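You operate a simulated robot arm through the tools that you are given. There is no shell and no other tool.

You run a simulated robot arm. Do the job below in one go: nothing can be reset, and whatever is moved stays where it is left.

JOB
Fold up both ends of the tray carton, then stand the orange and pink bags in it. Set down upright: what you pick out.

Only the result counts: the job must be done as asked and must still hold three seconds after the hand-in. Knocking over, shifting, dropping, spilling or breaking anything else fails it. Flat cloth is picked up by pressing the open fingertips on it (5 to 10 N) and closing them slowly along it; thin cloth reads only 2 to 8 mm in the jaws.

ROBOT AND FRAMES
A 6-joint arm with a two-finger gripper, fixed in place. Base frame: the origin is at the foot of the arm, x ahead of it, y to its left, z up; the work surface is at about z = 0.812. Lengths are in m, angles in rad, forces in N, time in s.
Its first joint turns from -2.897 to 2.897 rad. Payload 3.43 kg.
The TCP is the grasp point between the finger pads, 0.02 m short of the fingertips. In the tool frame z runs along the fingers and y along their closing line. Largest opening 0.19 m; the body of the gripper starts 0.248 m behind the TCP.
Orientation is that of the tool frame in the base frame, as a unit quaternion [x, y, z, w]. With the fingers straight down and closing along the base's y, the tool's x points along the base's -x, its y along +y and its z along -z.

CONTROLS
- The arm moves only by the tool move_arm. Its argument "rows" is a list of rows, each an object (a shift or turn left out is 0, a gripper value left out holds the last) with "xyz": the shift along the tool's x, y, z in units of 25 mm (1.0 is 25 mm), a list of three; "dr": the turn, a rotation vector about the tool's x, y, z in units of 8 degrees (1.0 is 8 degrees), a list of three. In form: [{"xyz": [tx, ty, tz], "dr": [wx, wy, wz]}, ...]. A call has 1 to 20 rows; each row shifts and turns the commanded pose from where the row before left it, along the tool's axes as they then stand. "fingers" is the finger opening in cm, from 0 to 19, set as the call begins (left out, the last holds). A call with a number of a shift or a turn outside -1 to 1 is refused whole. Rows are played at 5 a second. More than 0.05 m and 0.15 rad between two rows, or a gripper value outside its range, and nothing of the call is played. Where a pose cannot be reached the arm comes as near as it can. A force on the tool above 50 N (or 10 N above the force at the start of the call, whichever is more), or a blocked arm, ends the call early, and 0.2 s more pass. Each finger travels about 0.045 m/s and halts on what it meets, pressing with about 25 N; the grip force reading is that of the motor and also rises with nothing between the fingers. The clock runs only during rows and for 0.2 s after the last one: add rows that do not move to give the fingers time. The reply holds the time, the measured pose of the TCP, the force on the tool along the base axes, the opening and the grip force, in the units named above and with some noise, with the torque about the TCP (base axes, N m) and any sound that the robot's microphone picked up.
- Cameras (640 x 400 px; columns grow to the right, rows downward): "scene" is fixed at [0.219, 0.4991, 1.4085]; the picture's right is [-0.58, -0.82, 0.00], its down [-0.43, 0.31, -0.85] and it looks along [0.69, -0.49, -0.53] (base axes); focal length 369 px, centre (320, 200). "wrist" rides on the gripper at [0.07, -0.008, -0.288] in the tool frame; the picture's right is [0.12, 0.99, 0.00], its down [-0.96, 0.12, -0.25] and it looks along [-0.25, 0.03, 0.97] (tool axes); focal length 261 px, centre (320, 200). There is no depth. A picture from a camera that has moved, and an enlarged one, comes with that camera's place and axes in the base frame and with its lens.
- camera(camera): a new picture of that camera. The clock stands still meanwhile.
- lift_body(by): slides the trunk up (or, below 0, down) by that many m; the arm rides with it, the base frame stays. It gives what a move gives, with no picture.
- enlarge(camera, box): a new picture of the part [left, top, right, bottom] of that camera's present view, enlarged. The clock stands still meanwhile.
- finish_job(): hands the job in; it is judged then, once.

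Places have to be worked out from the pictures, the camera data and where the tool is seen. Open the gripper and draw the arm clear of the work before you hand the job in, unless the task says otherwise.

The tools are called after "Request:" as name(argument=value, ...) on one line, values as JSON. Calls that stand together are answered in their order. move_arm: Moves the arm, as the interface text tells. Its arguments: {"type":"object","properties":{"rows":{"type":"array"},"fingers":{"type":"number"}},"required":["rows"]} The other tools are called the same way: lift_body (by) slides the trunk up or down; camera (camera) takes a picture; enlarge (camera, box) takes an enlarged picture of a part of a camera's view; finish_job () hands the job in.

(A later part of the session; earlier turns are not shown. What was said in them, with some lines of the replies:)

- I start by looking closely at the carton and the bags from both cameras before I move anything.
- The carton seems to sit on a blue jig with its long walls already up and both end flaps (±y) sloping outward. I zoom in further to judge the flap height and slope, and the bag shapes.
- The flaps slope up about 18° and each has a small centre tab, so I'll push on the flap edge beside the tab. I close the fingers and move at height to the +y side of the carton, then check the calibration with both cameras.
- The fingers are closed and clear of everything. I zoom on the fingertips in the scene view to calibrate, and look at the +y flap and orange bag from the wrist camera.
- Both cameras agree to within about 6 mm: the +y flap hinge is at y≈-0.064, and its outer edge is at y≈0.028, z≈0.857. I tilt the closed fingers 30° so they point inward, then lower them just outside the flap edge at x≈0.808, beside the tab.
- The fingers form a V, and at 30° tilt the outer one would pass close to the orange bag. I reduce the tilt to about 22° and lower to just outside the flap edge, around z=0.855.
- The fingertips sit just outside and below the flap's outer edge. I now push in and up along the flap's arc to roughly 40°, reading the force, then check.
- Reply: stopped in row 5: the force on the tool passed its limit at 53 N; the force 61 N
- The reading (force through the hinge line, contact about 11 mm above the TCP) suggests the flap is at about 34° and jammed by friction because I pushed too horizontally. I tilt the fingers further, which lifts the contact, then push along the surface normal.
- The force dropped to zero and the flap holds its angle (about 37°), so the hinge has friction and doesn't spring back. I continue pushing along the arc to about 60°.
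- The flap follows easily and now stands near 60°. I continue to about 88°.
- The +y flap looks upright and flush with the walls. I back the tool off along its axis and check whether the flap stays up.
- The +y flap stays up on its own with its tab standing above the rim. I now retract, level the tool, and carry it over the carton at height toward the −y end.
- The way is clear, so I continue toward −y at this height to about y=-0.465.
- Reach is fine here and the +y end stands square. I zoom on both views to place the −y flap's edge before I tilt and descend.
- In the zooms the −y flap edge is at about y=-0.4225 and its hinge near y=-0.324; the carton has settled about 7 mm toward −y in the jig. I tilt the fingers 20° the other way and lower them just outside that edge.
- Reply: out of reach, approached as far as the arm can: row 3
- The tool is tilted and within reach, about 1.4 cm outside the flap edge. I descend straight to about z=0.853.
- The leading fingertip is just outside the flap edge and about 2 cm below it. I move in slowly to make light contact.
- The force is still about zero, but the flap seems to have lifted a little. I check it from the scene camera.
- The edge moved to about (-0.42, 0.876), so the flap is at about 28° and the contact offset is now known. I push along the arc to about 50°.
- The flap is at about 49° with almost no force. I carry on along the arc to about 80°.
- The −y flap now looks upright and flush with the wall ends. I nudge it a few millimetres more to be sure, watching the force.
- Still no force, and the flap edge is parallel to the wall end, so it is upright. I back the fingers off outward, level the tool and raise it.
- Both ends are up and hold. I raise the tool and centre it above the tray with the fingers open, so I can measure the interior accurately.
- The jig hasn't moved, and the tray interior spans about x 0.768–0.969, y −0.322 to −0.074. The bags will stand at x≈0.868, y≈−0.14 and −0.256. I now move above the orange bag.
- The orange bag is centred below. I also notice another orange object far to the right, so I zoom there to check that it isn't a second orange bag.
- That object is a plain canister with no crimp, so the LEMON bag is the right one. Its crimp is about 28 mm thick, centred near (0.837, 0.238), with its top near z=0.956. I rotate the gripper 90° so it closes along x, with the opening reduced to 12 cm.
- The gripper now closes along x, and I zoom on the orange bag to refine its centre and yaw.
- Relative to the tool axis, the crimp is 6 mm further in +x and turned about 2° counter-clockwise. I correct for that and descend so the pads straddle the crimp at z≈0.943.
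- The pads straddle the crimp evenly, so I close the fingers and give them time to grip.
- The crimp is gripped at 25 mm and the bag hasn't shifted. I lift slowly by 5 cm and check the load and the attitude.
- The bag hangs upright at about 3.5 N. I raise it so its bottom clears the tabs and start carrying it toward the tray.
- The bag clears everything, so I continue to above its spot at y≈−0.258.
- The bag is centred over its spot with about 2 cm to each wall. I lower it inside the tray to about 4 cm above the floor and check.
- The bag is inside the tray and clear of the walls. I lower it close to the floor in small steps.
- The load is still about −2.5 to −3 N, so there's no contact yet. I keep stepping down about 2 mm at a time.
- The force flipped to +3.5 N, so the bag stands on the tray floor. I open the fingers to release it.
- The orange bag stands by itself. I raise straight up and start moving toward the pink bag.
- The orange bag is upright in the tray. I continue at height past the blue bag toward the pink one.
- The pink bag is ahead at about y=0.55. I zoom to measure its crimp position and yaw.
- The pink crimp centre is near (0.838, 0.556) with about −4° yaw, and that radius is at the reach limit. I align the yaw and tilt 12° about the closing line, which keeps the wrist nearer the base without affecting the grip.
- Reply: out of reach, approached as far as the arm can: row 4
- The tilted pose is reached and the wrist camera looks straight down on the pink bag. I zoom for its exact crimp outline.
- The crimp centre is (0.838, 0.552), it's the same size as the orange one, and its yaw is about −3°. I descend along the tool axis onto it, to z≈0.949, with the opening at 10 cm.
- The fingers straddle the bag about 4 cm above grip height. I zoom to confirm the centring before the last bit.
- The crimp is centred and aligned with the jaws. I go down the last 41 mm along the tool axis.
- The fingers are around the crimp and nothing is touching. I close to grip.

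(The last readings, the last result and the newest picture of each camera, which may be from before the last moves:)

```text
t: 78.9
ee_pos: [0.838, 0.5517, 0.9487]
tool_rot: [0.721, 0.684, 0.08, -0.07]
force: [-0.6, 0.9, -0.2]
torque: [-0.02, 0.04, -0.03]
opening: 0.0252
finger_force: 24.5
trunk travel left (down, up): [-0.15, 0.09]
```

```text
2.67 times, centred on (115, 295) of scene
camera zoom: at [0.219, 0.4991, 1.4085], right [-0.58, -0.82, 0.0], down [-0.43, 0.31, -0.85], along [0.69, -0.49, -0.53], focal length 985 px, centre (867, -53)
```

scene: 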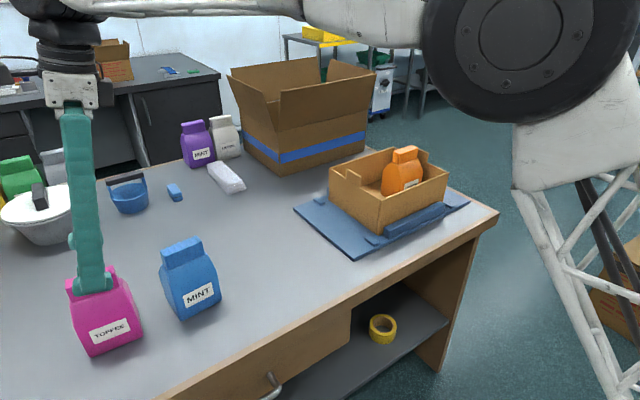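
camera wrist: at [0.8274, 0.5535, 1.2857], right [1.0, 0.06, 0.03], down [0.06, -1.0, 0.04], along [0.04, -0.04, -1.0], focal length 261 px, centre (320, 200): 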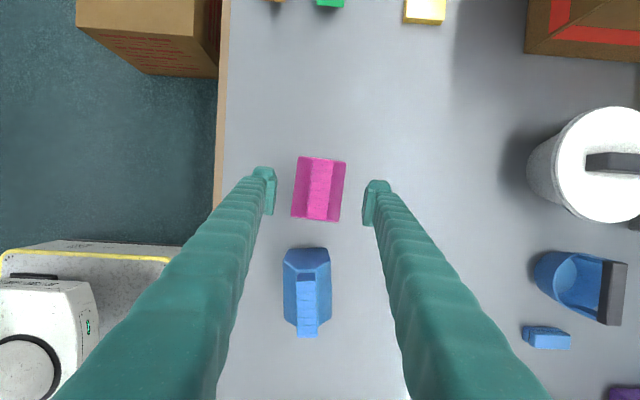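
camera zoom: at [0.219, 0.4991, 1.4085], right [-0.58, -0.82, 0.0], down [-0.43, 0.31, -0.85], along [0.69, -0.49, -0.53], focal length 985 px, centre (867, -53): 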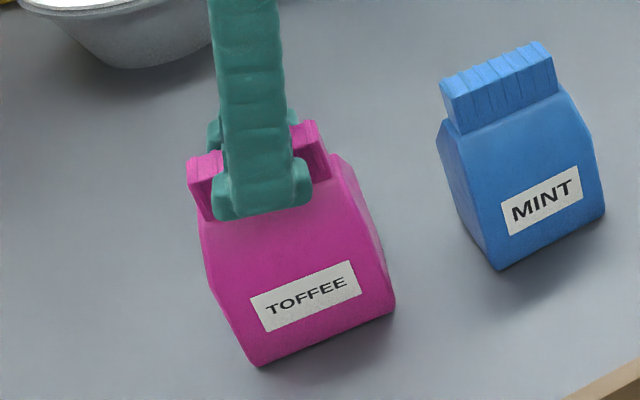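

Gripped at 25 mm. I lift straight up 5 cm (compensating for the tilt) and check.

Request:
move_arm(rows=[{"xyz": [0.06, 0, -0.29]}, {"xyz": [0.084, 0, -0.39]}, {"xyz": [0.084, 0, -0.39]}, {"xyz": [0.105, 0, -0.489]}, {"xyz": [0.105, 0, -0.489]}, {"xyz": [0, 0, 0]}, {"xyz": [0, 0, 0]}])

Request:
enlarge(camera="scene", box=[40, 200, 240, 370])

```text
t: 80.5
ee_pos: [0.8371, 0.5521, 1.0005]
tool_rot: [0.721, 0.685, 0.08, -0.07]
force: [0.1, 0.2, -2.4]
torque: [0.01, -0.02, -0.02]
opening: 0.0249
finger_force: 25.0
trunk travel left (down, up): [-0.15, 0.09]
```

```text
2.35 times, centred on (140, 285) of scene
camera zoom: at [0.219, 0.4991, 1.4085], right [-0.58, -0.82, 0.0], down [-0.43, 0.31, -0.85], along [0.69, -0.49, -0.53], focal length 869 px, centre (744, 0)
```

zoom: 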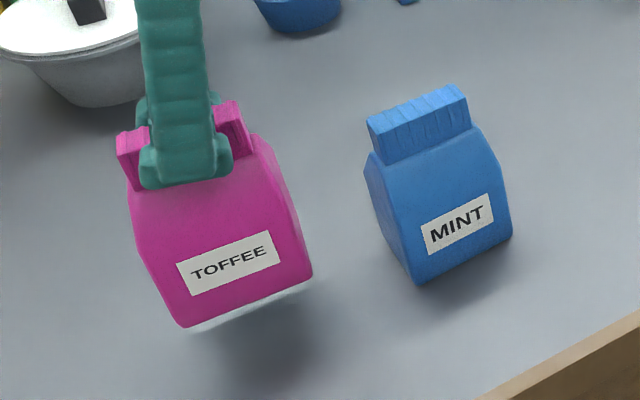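

The pink bag hangs upright too. I lift it further, square up its yaw, and start carrying it back over the blue bag with plenty of height.

Request:
move_arm(rows=[{"xyz": [0.15, -0.1, -0.7]}, {"xyz": [0.204, -0.12, -0.951]}, {"xyz": [0.204, -0.12, -0.951]}, {"xyz": [0.204, -0.12, -0.951]}, {"xyz": [0.204, -0.12, -0.951]}, {"xyz": [0.204, -0.12, -0.951]}, {"xyz": [0.204, -0.12, -0.951]}, {"xyz": [0.1, 0, -0.47]}, {"dr": [0.079, 0, -0.367]}, {"xyz": [-0.4, 0, -0.086]}, {"xyz": [-0.88, 0, -0.189]}, {"xyz": [-0.88, 0, -0.189]}, {"xyz": [-0.88, 0, -0.189]}, {"xyz": [-0.88, 0, -0.189]}, {"xyz": [-0.88, 0, -0.189]}, {"xyz": [-0.88, 0, -0.189]}, {"xyz": [-0.5, 0, -0.107]}, {"xyz": [0, 0, 0]}])

Request:
camera(camera="scene")

```text
t: 84.3
ee_pos: [0.8143, 0.3964, 1.1768]
tool_rot: [0.703, 0.703, 0.078, -0.071]
force: [-0.1, 0.0, -3.0]
torque: [0.0, 0.01, 0.03]
opening: 0.0247
finger_force: 25.2
trunk travel left (down, up): [-0.15, 0.09]
```

```text
taken
```

scene: 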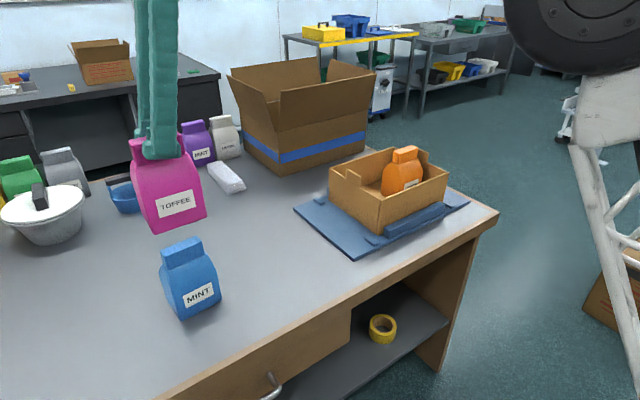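

The bag is level and clear. I continue toward the tray, shifting gradually to x≈0.868.

Request:
move_arm(rows=[{"xyz": [-0.5, 0.08, -0.107]}, {"xyz": [-0.88, 0.1, -0.189]}, {"xyz": [-0.88, 0.1, -0.189]}, {"xyz": [-0.88, 0.1, -0.189]}, {"xyz": [-0.88, 0.1, -0.189]}, {"xyz": [-0.88, 0.1, -0.189]}, {"xyz": [-0.88, 0.1, -0.189]}, {"xyz": [-0.88, 0.1, -0.189]}, {"xyz": [-0.88, 0.1, -0.189]}, {"xyz": [-0.88, 0.1, -0.189]}, {"xyz": [-0.88, 0.1, -0.189]}, {"xyz": [-0.88, 0.1, -0.189]}, {"xyz": [-0.88, 0.1, -0.189]}, {"xyz": [-0.88, 0.1, -0.189]}, {"xyz": [-0.88, 0.1, -0.189]}, {"xyz": [-0.88, 0.1, -0.189]}, {"xyz": [-0.88, 0.1, -0.189]}, {"xyz": [-0.88, 0.1, -0.189]}, {"xyz": [-0.5, 0.1, -0.107]}, {"xyz": [0, 0, 0]}])

Request:
camera(camera="wrist")

```text
t: 88.5
ee_pos: [0.8617, -0.0118, 1.177]
tool_rot: [0.703, 0.703, 0.078, -0.072]
force: [1.0, -0.9, -2.4]
torque: [0.0, 0.02, 0.0]
opening: 0.0253
finger_force: 24.8
trunk travel left (down, up): [-0.15, 0.09]
```

```text
taken
camera wrist: at [0.8513, -0.0041, 1.4741], right [0.99, 0.12, 0.03], down [0.11, -0.99, 0.04], along [0.04, -0.04, -1.0], focal length 261 px, centre (320, 200)
```

wrist: 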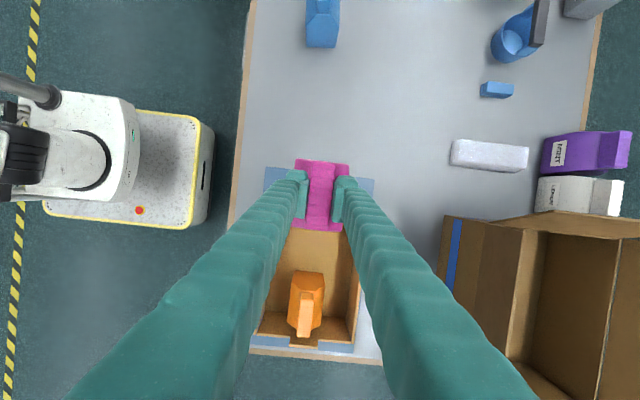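

The carried bag and the orange bag are both in view. I move the last 13 cm to above its spot.

Request:
move_arm(rows=[{"xyz": [-0.5, 0.04, -0.107]}, {"xyz": [-0.88, 0.04, -0.189]}, {"xyz": [-0.88, 0.04, -0.189]}, {"xyz": [-0.88, 0.04, -0.189]}, {"xyz": [-0.88, 0.04, -0.189]}, {"xyz": [-0.7, 0.04, -0.15]}, {"xyz": [-0.33, 0, -0.07]}, {"xyz": [0, 0, 0]}, {"xyz": [0, 0, 0]}])

Request:
camera(camera="wrist")

Request:
enlarge(camera="scene", box=[300, 60, 490, 250])

```text
t: 90.5
ee_pos: [0.8677, -0.1423, 1.1781]
tool_rot: [0.703, 0.704, 0.078, -0.071]
force: [-0.1, 0.2, -2.4]
torque: [0.0, 0.03, 0.0]
opening: 0.0251
finger_force: 24.7
trunk travel left (down, up): [-0.15, 0.09]
```

```text
taken
camera wrist: at [0.8572, -0.1337, 1.4746], right [0.99, 0.12, 0.03], down [0.11, -0.99, 0.04], along [0.04, -0.04, -1.0], focal length 261 px, centre (320, 200)
```

wrist: 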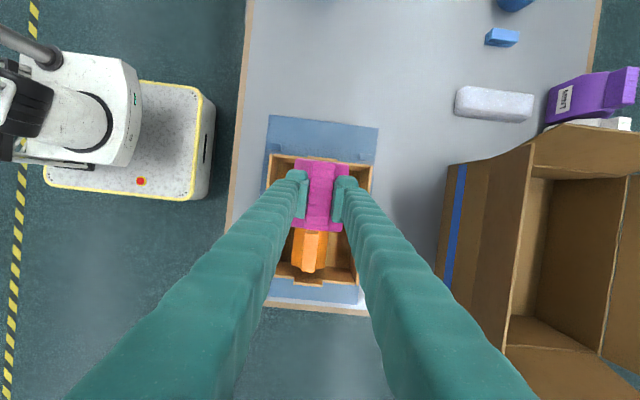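

```text
2.11 times, centred on (395, 155) of scene
camera zoom: at [0.219, 0.4991, 1.4085], right [-0.58, -0.82, 0.0], down [-0.43, 0.31, -0.85], along [0.69, -0.49, -0.53], focal length 777 px, centre (162, 295)
```

zoom: 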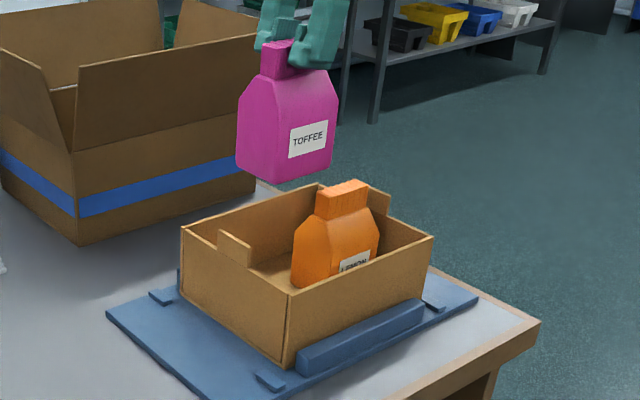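

Pink hangs above its spot. I zoom to check the gap to the orange bag and to the +y flap before lowering.

Request:
enlarge(camera="wrist", box=[250, 140, 390, 300])

```text
2.50 times, centred on (320, 220) of wrist
camera zoom: at [0.8572, -0.1337, 1.4746], right [0.99, 0.12, 0.03], down [0.11, -0.99, 0.04], along [0.04, -0.04, -1.0], focal length 652 px, centre (320, 150)
```

zoom: 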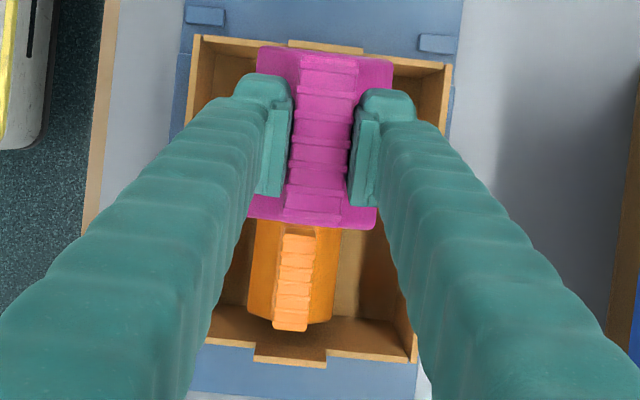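

The gaps to the orange bag and to the flap are both about 2 cm. I lower straight down to a few centimetres above the floor.

Request:
move_arm(rows=[{"xyz": [-0.107, 0, 0.5]}, {"xyz": [-0.171, 0, 0.8]}, {"xyz": [-0.171, 0, 0.8]}, {"xyz": [-0.171, 0, 0.8]}, {"xyz": [-0.171, 0, 0.8]}, {"xyz": [-0.171, 0, 0.8]}, {"xyz": [-0.171, 0, 0.8]}, {"xyz": [-0.171, 0, 0.8]}, {"xyz": [-0.171, 0, 0.8]}, {"xyz": [0, 0, 0]}])

Request:
enlarge(camera="scene", box=[310, 90, 490, 250])

Request:
enlarge(camera="wrist", box=[220, 100, 420, 300])

```text
t: 92.7
ee_pos: [0.8695, -0.143, 1.0014]
tool_rot: [0.703, 0.704, 0.078, -0.071]
force: [-0.3, -0.1, -2.8]
torque: [-0.02, 0.0, -0.04]
opening: 0.0251
finger_force: 25.0
trunk travel left (down, up): [-0.15, 0.09]
```

```text
2.50 times, centred on (400, 170) of scene
camera zoom: at [0.219, 0.4991, 1.4085], right [-0.58, -0.82, 0.0], down [-0.43, 0.31, -0.85], along [0.69, -0.49, -0.53], focal length 923 px, centre (120, 275)
```

zoom: 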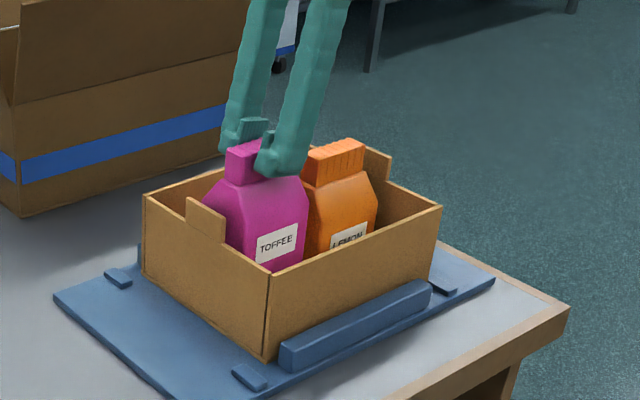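

```text
2.00 times, centred on (320, 200) of wrist
camera zoom: at [0.8586, -0.1339, 1.298], right [0.99, 0.12, 0.03], down [0.11, -0.99, 0.04], along [0.04, -0.04, -1.0], focal length 521 px, centre (320, 200)
```

zoom: 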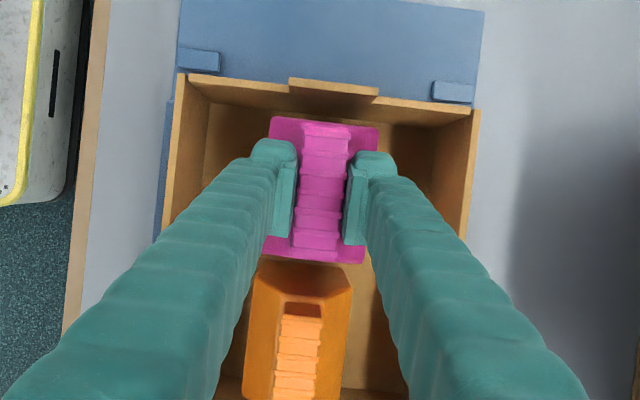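

Pink is inside with clear gaps on both sides. I lower another 3 cm, then feel for the floor.

Request:
move_arm(rows=[{"xyz": [-0.084, 0, 0.39]}, {"xyz": [-0.084, 0, 0.39]}, {"xyz": [-0.06, 0, 0.28]}, {"xyz": [-0.02, 0, 0.09]}, {"xyz": [0, 0, 0]}])

```text
t: 93.9
ee_pos: [0.8694, -0.1418, 0.9713]
tool_rot: [0.704, 0.702, 0.077, -0.072]
force: [-0.2, -0.5, -2.9]
torque: [0.03, -0.01, 0.0]
opening: 0.0252
finger_force: 24.9
trunk travel left (down, up): [-0.15, 0.09]
```

There's no contact yet at z=0.971, and the floor is expected near z≈0.966. I step down in 1–2 mm moves.

Request:
move_arm(rows=[{"xyz": [-0.013, 0, 0.06]}, {"xyz": [-0.013, 0, 0.06]}, {"xyz": [0, 0, 0]}])

```text
t: 94.7
ee_pos: [0.87, -0.1415, 0.9689]
tool_rot: [0.703, 0.703, 0.077, -0.072]
force: [-0.4, 0.6, -1.9]
torque: [-0.04, -0.01, 0.01]
opening: 0.0252
finger_force: 25.0
trunk travel left (down, up): [-0.15, 0.09]
```

The load has barely changed, so I take another small step down.

Request:
move_arm(rows=[{"xyz": [-0.013, 0, 0.05]}, {"xyz": [-0.013, 0, 0.05]}, {"xyz": [0, 0, 0]}])

```text
t: 95.5
ee_pos: [0.87, -0.1426, 0.9671]
tool_rot: [0.703, 0.703, 0.078, -0.071]
force: [2.0, 0.1, 5.7]
torque: [-0.03, 0.04, 0.0]
opening: 0.0249
finger_force: 25.1
trunk travel left (down, up): [-0.15, 0.09]
```

The force jumped to +5.7 N, so the pink bag is on the floor. I open the fingers to release it.

Request:
move_arm(rows=[{"xyz": [0, 0, 0]}, {"xyz": [0, 0, 0]}, {"xyz": [0, 0, 0]}, {"xyz": [0, 0, 0]}, {"xyz": [0, 0, 0]}], fingers=9)

Request:
enlarge(camera="scene", box=[310, 90, 490, 250])

Request:
enlarge(camera="wrist", box=[220, 100, 420, 300])

```text
t: 96.7
ee_pos: [0.8698, -0.1421, 0.9665]
tool_rot: [0.703, 0.703, 0.077, -0.072]
force: [-0.6, 0.2, -0.5]
torque: [-0.02, -0.05, 0.0]
opening: 0.0901
finger_force: 0.1
trunk travel left (down, up): [-0.15, 0.09]
```

```text
2.50 times, centred on (400, 170) of scene
camera zoom: at [0.219, 0.4991, 1.4085], right [-0.58, -0.82, 0.0], down [-0.43, 0.31, -0.85], along [0.69, -0.49, -0.53], focal length 923 px, centre (120, 275)
```

zoom: 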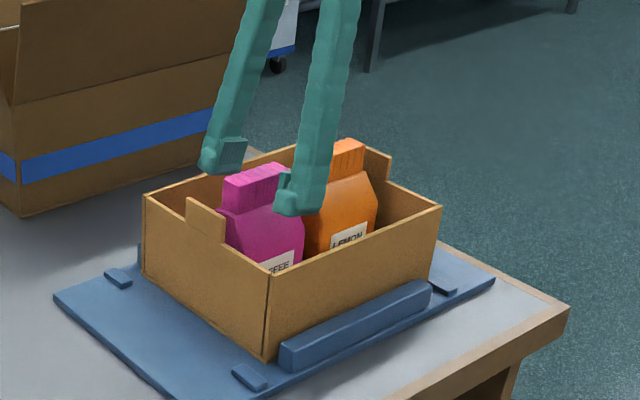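

```text
2.00 times, centred on (320, 200) of wrist
camera zoom: at [0.8591, -0.1338, 1.2629], right [0.99, 0.12, 0.03], down [0.11, -0.99, 0.04], along [0.04, -0.04, -1.0], focal length 521 px, centre (320, 200)
```

zoom: 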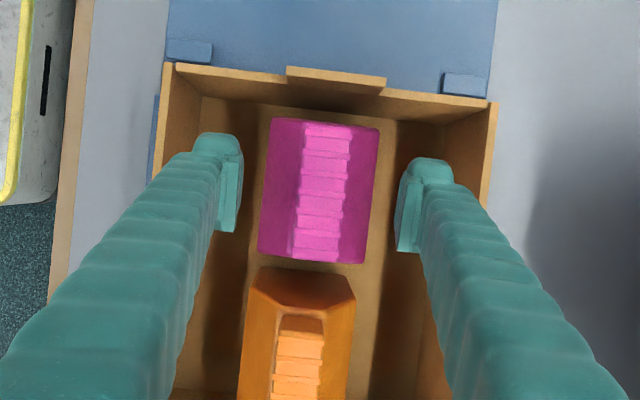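

Both bags stand freely in the tray. I raise the open gripper straight up and clear.

Request:
move_arm(rows=[{"xyz": [0.064, 0, -0.3]}, {"xyz": [0.15, 0, -0.7]}, {"xyz": [0.193, 0, -0.9]}, {"xyz": [0.193, 0, -0.9]}, {"xyz": [0.193, 0, -0.9]}, {"xyz": [0.193, 0, -0.9]}, {"xyz": [0.193, 0, -0.9]}, {"xyz": [0.193, 0, -0.9]}, {"xyz": [0.193, 0, -0.9]}, {"xyz": [0.193, 0, -0.9]}, {"dr": [0, -0.75, 0]}, {"dr": [0, -0.75, 0]}, {"xyz": [0, -0.8, 0]}, {"xyz": [0, -0.9, 0]}, {"xyz": [0, -0.9, 0]}, {"xyz": [0, -0.9, 0]}, {"xyz": [0, -0.9, 0]}, {"xyz": [0, -0.9, 0]}, {"xyz": [0, -0.9, 0]}, {"xyz": [0, 0, 0]}])

Request:
camera(camera="scene")

Request:
enlarge(camera="scene", box=[310, 110, 490, 250])

Request:
camera(camera="wrist")

```text
t: 100.9
ee_pos: [0.7126, -0.1414, 1.1749]
tool_rot: [0.708, 0.707, 0.003, 0.004]
force: [-0.7, 0.4, 0.9]
torque: [-0.03, -0.03, 0.01]
opening: 0.0901
finger_force: 0.0
trunk travel left (down, up): [-0.15, 0.09]
```

```text
taken
```

scene: 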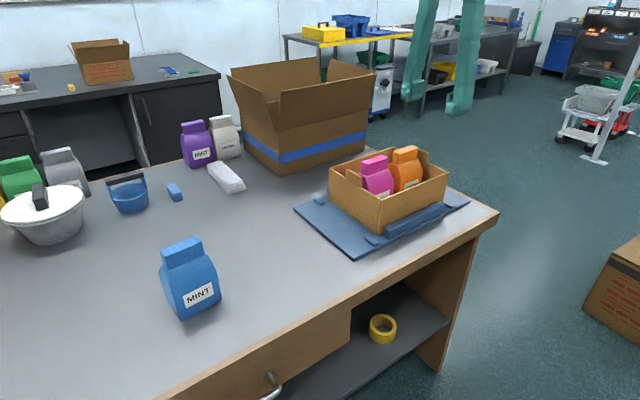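

```text
2.86 times, centred on (400, 180) of scene
camera zoom: at [0.219, 0.4991, 1.4085], right [-0.58, -0.82, 0.0], down [-0.43, 0.31, -0.85], along [0.69, -0.49, -0.53], focal length 1055 px, centre (91, 257)
```

zoom: 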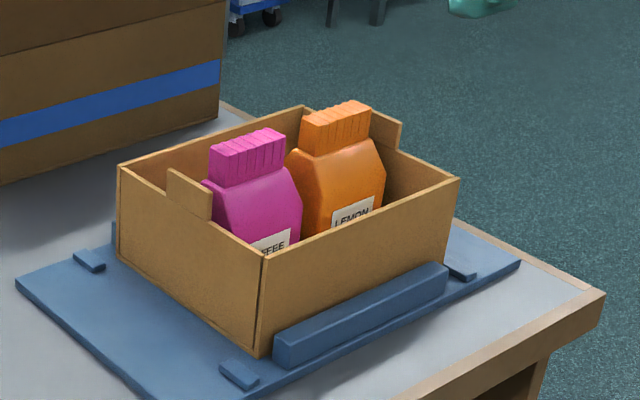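

```text
taken
camera wrist: at [0.7015, -0.0716, 1.4633], right [0.99, 0.12, 0.01], down [0.11, -0.96, 0.25], along [0.04, -0.24, -0.97], focal length 261 px, centre (320, 200)
```

wrist: 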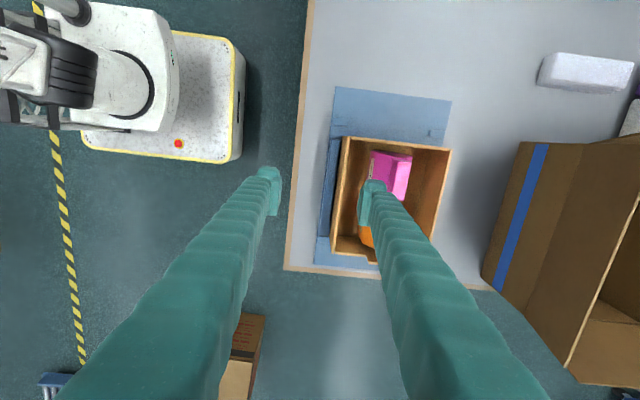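

Both bags are upright and the blue bag is untouched. I check the two end flaps once more in a zoom before I retreat fully.

Request:
enlarge(camera="wrist", box=[310, 120, 470, 280])

Request:
enlarge(camera="scene", box=[390, 130, 470, 210])

```text
2.50 times, centred on (390, 200) of wrist
camera zoom: at [0.7015, -0.0716, 1.4633], right [0.99, 0.12, 0.01], down [0.11, -0.96, 0.25], along [0.04, -0.24, -0.97], focal length 652 px, centre (145, 200)
```

zoom: 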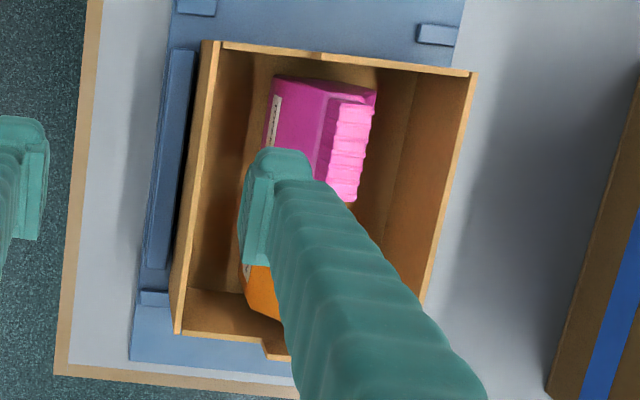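

```text
5.00 times, centred on (430, 170) of scene
camera zoom: at [0.219, 0.4991, 1.4085], right [-0.58, -0.82, 0.0], down [-0.43, 0.31, -0.85], along [0.69, -0.49, -0.53], focal length 1846 px, centre (-230, 350)
```

zoom: 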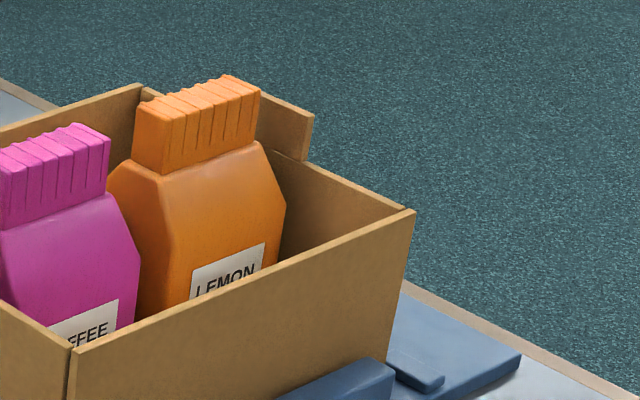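

Both end flaps are flush with the walls. I draw the arm back clear of the table work and open the gripper fully.

Request:
move_arm(rows=[{"xyz": [0, -0.8, -0.2]}, {"xyz": [0, -0.9, -0.2]}, {"xyz": [0, -0.9, -0.2]}, {"xyz": [0, -0.9, 0]}, {"xyz": [0, -0.9, 0]}, {"xyz": [0, -0.9, 0]}, {"xyz": [0, -0.5, 0]}, {"xyz": [0, 0, 0]}, {"xyz": [0, 0, 0]}], fingers=15)

Request:
camera(camera="scene")

Request:
camera(camera="wrist")

```text
t: 102.9
ee_pos: [0.5674, -0.1413, 1.1881]
tool_rot: [0.708, 0.706, 0.004, 0.003]
force: [-0.1, -0.6, -0.8]
torque: [-0.01, 0.01, 0.01]
opening: 0.15
finger_force: 0.0
trunk travel left (down, up): [-0.15, 0.09]
```

```text
taken
```

scene: 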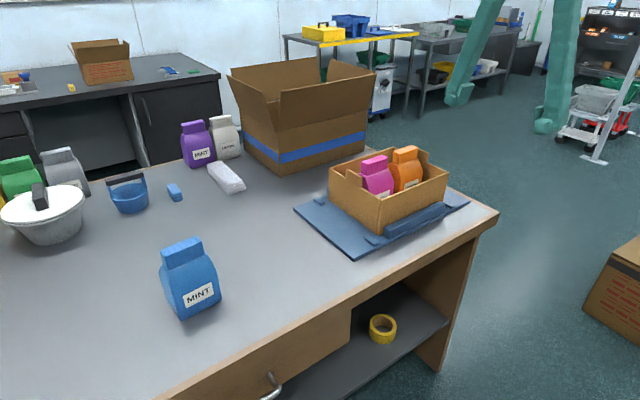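

```text
taken
camera wrist: at [0.5566, -0.0713, 1.4768], right [0.99, 0.12, 0.01], down [0.11, -0.96, 0.25], along [0.04, -0.24, -0.97], focal length 261 px, centre (320, 200)
```

wrist: 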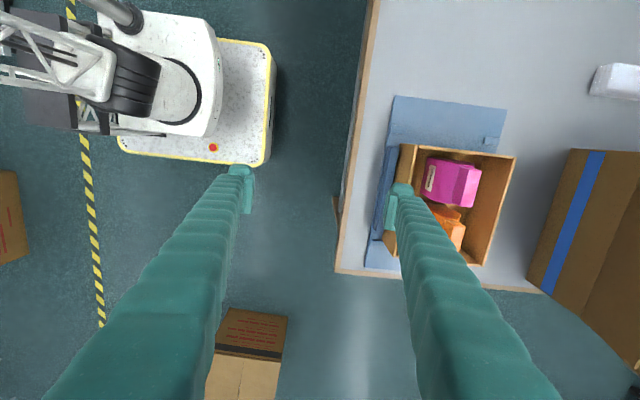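

Both end flaps stand up, and the orange and pink bags are upright inside the tray. Everything else looks to be where it was, and the arm is clear with the gripper open, so I hand the job in.

Request:
finish_job()

```text
The job is handed in.
```

The job is done and handed in. Both ends of the tray carton are folded up, and the orange (LEMON) and pink (TOFFEE) bags stand upright in it.

- **Flaps:** each end stayed up by itself after I let go. In the last close-ups both were flush with the long walls.
- **Bags:** both were placed with about 2 cm between them and to the nearest end flap.
- **Carton shift:** while I folded the first flap, the carton slid about 7 mm within its blue jig; the jig itself did not move.
- **Other items:** the blue bag and everything else on the table looked unmoved in the final pictures.

The arm was drawn back clear of the table items with the gripper open before hand-in. The hand-in reply gave no verdict, so I don't know how it was judged.
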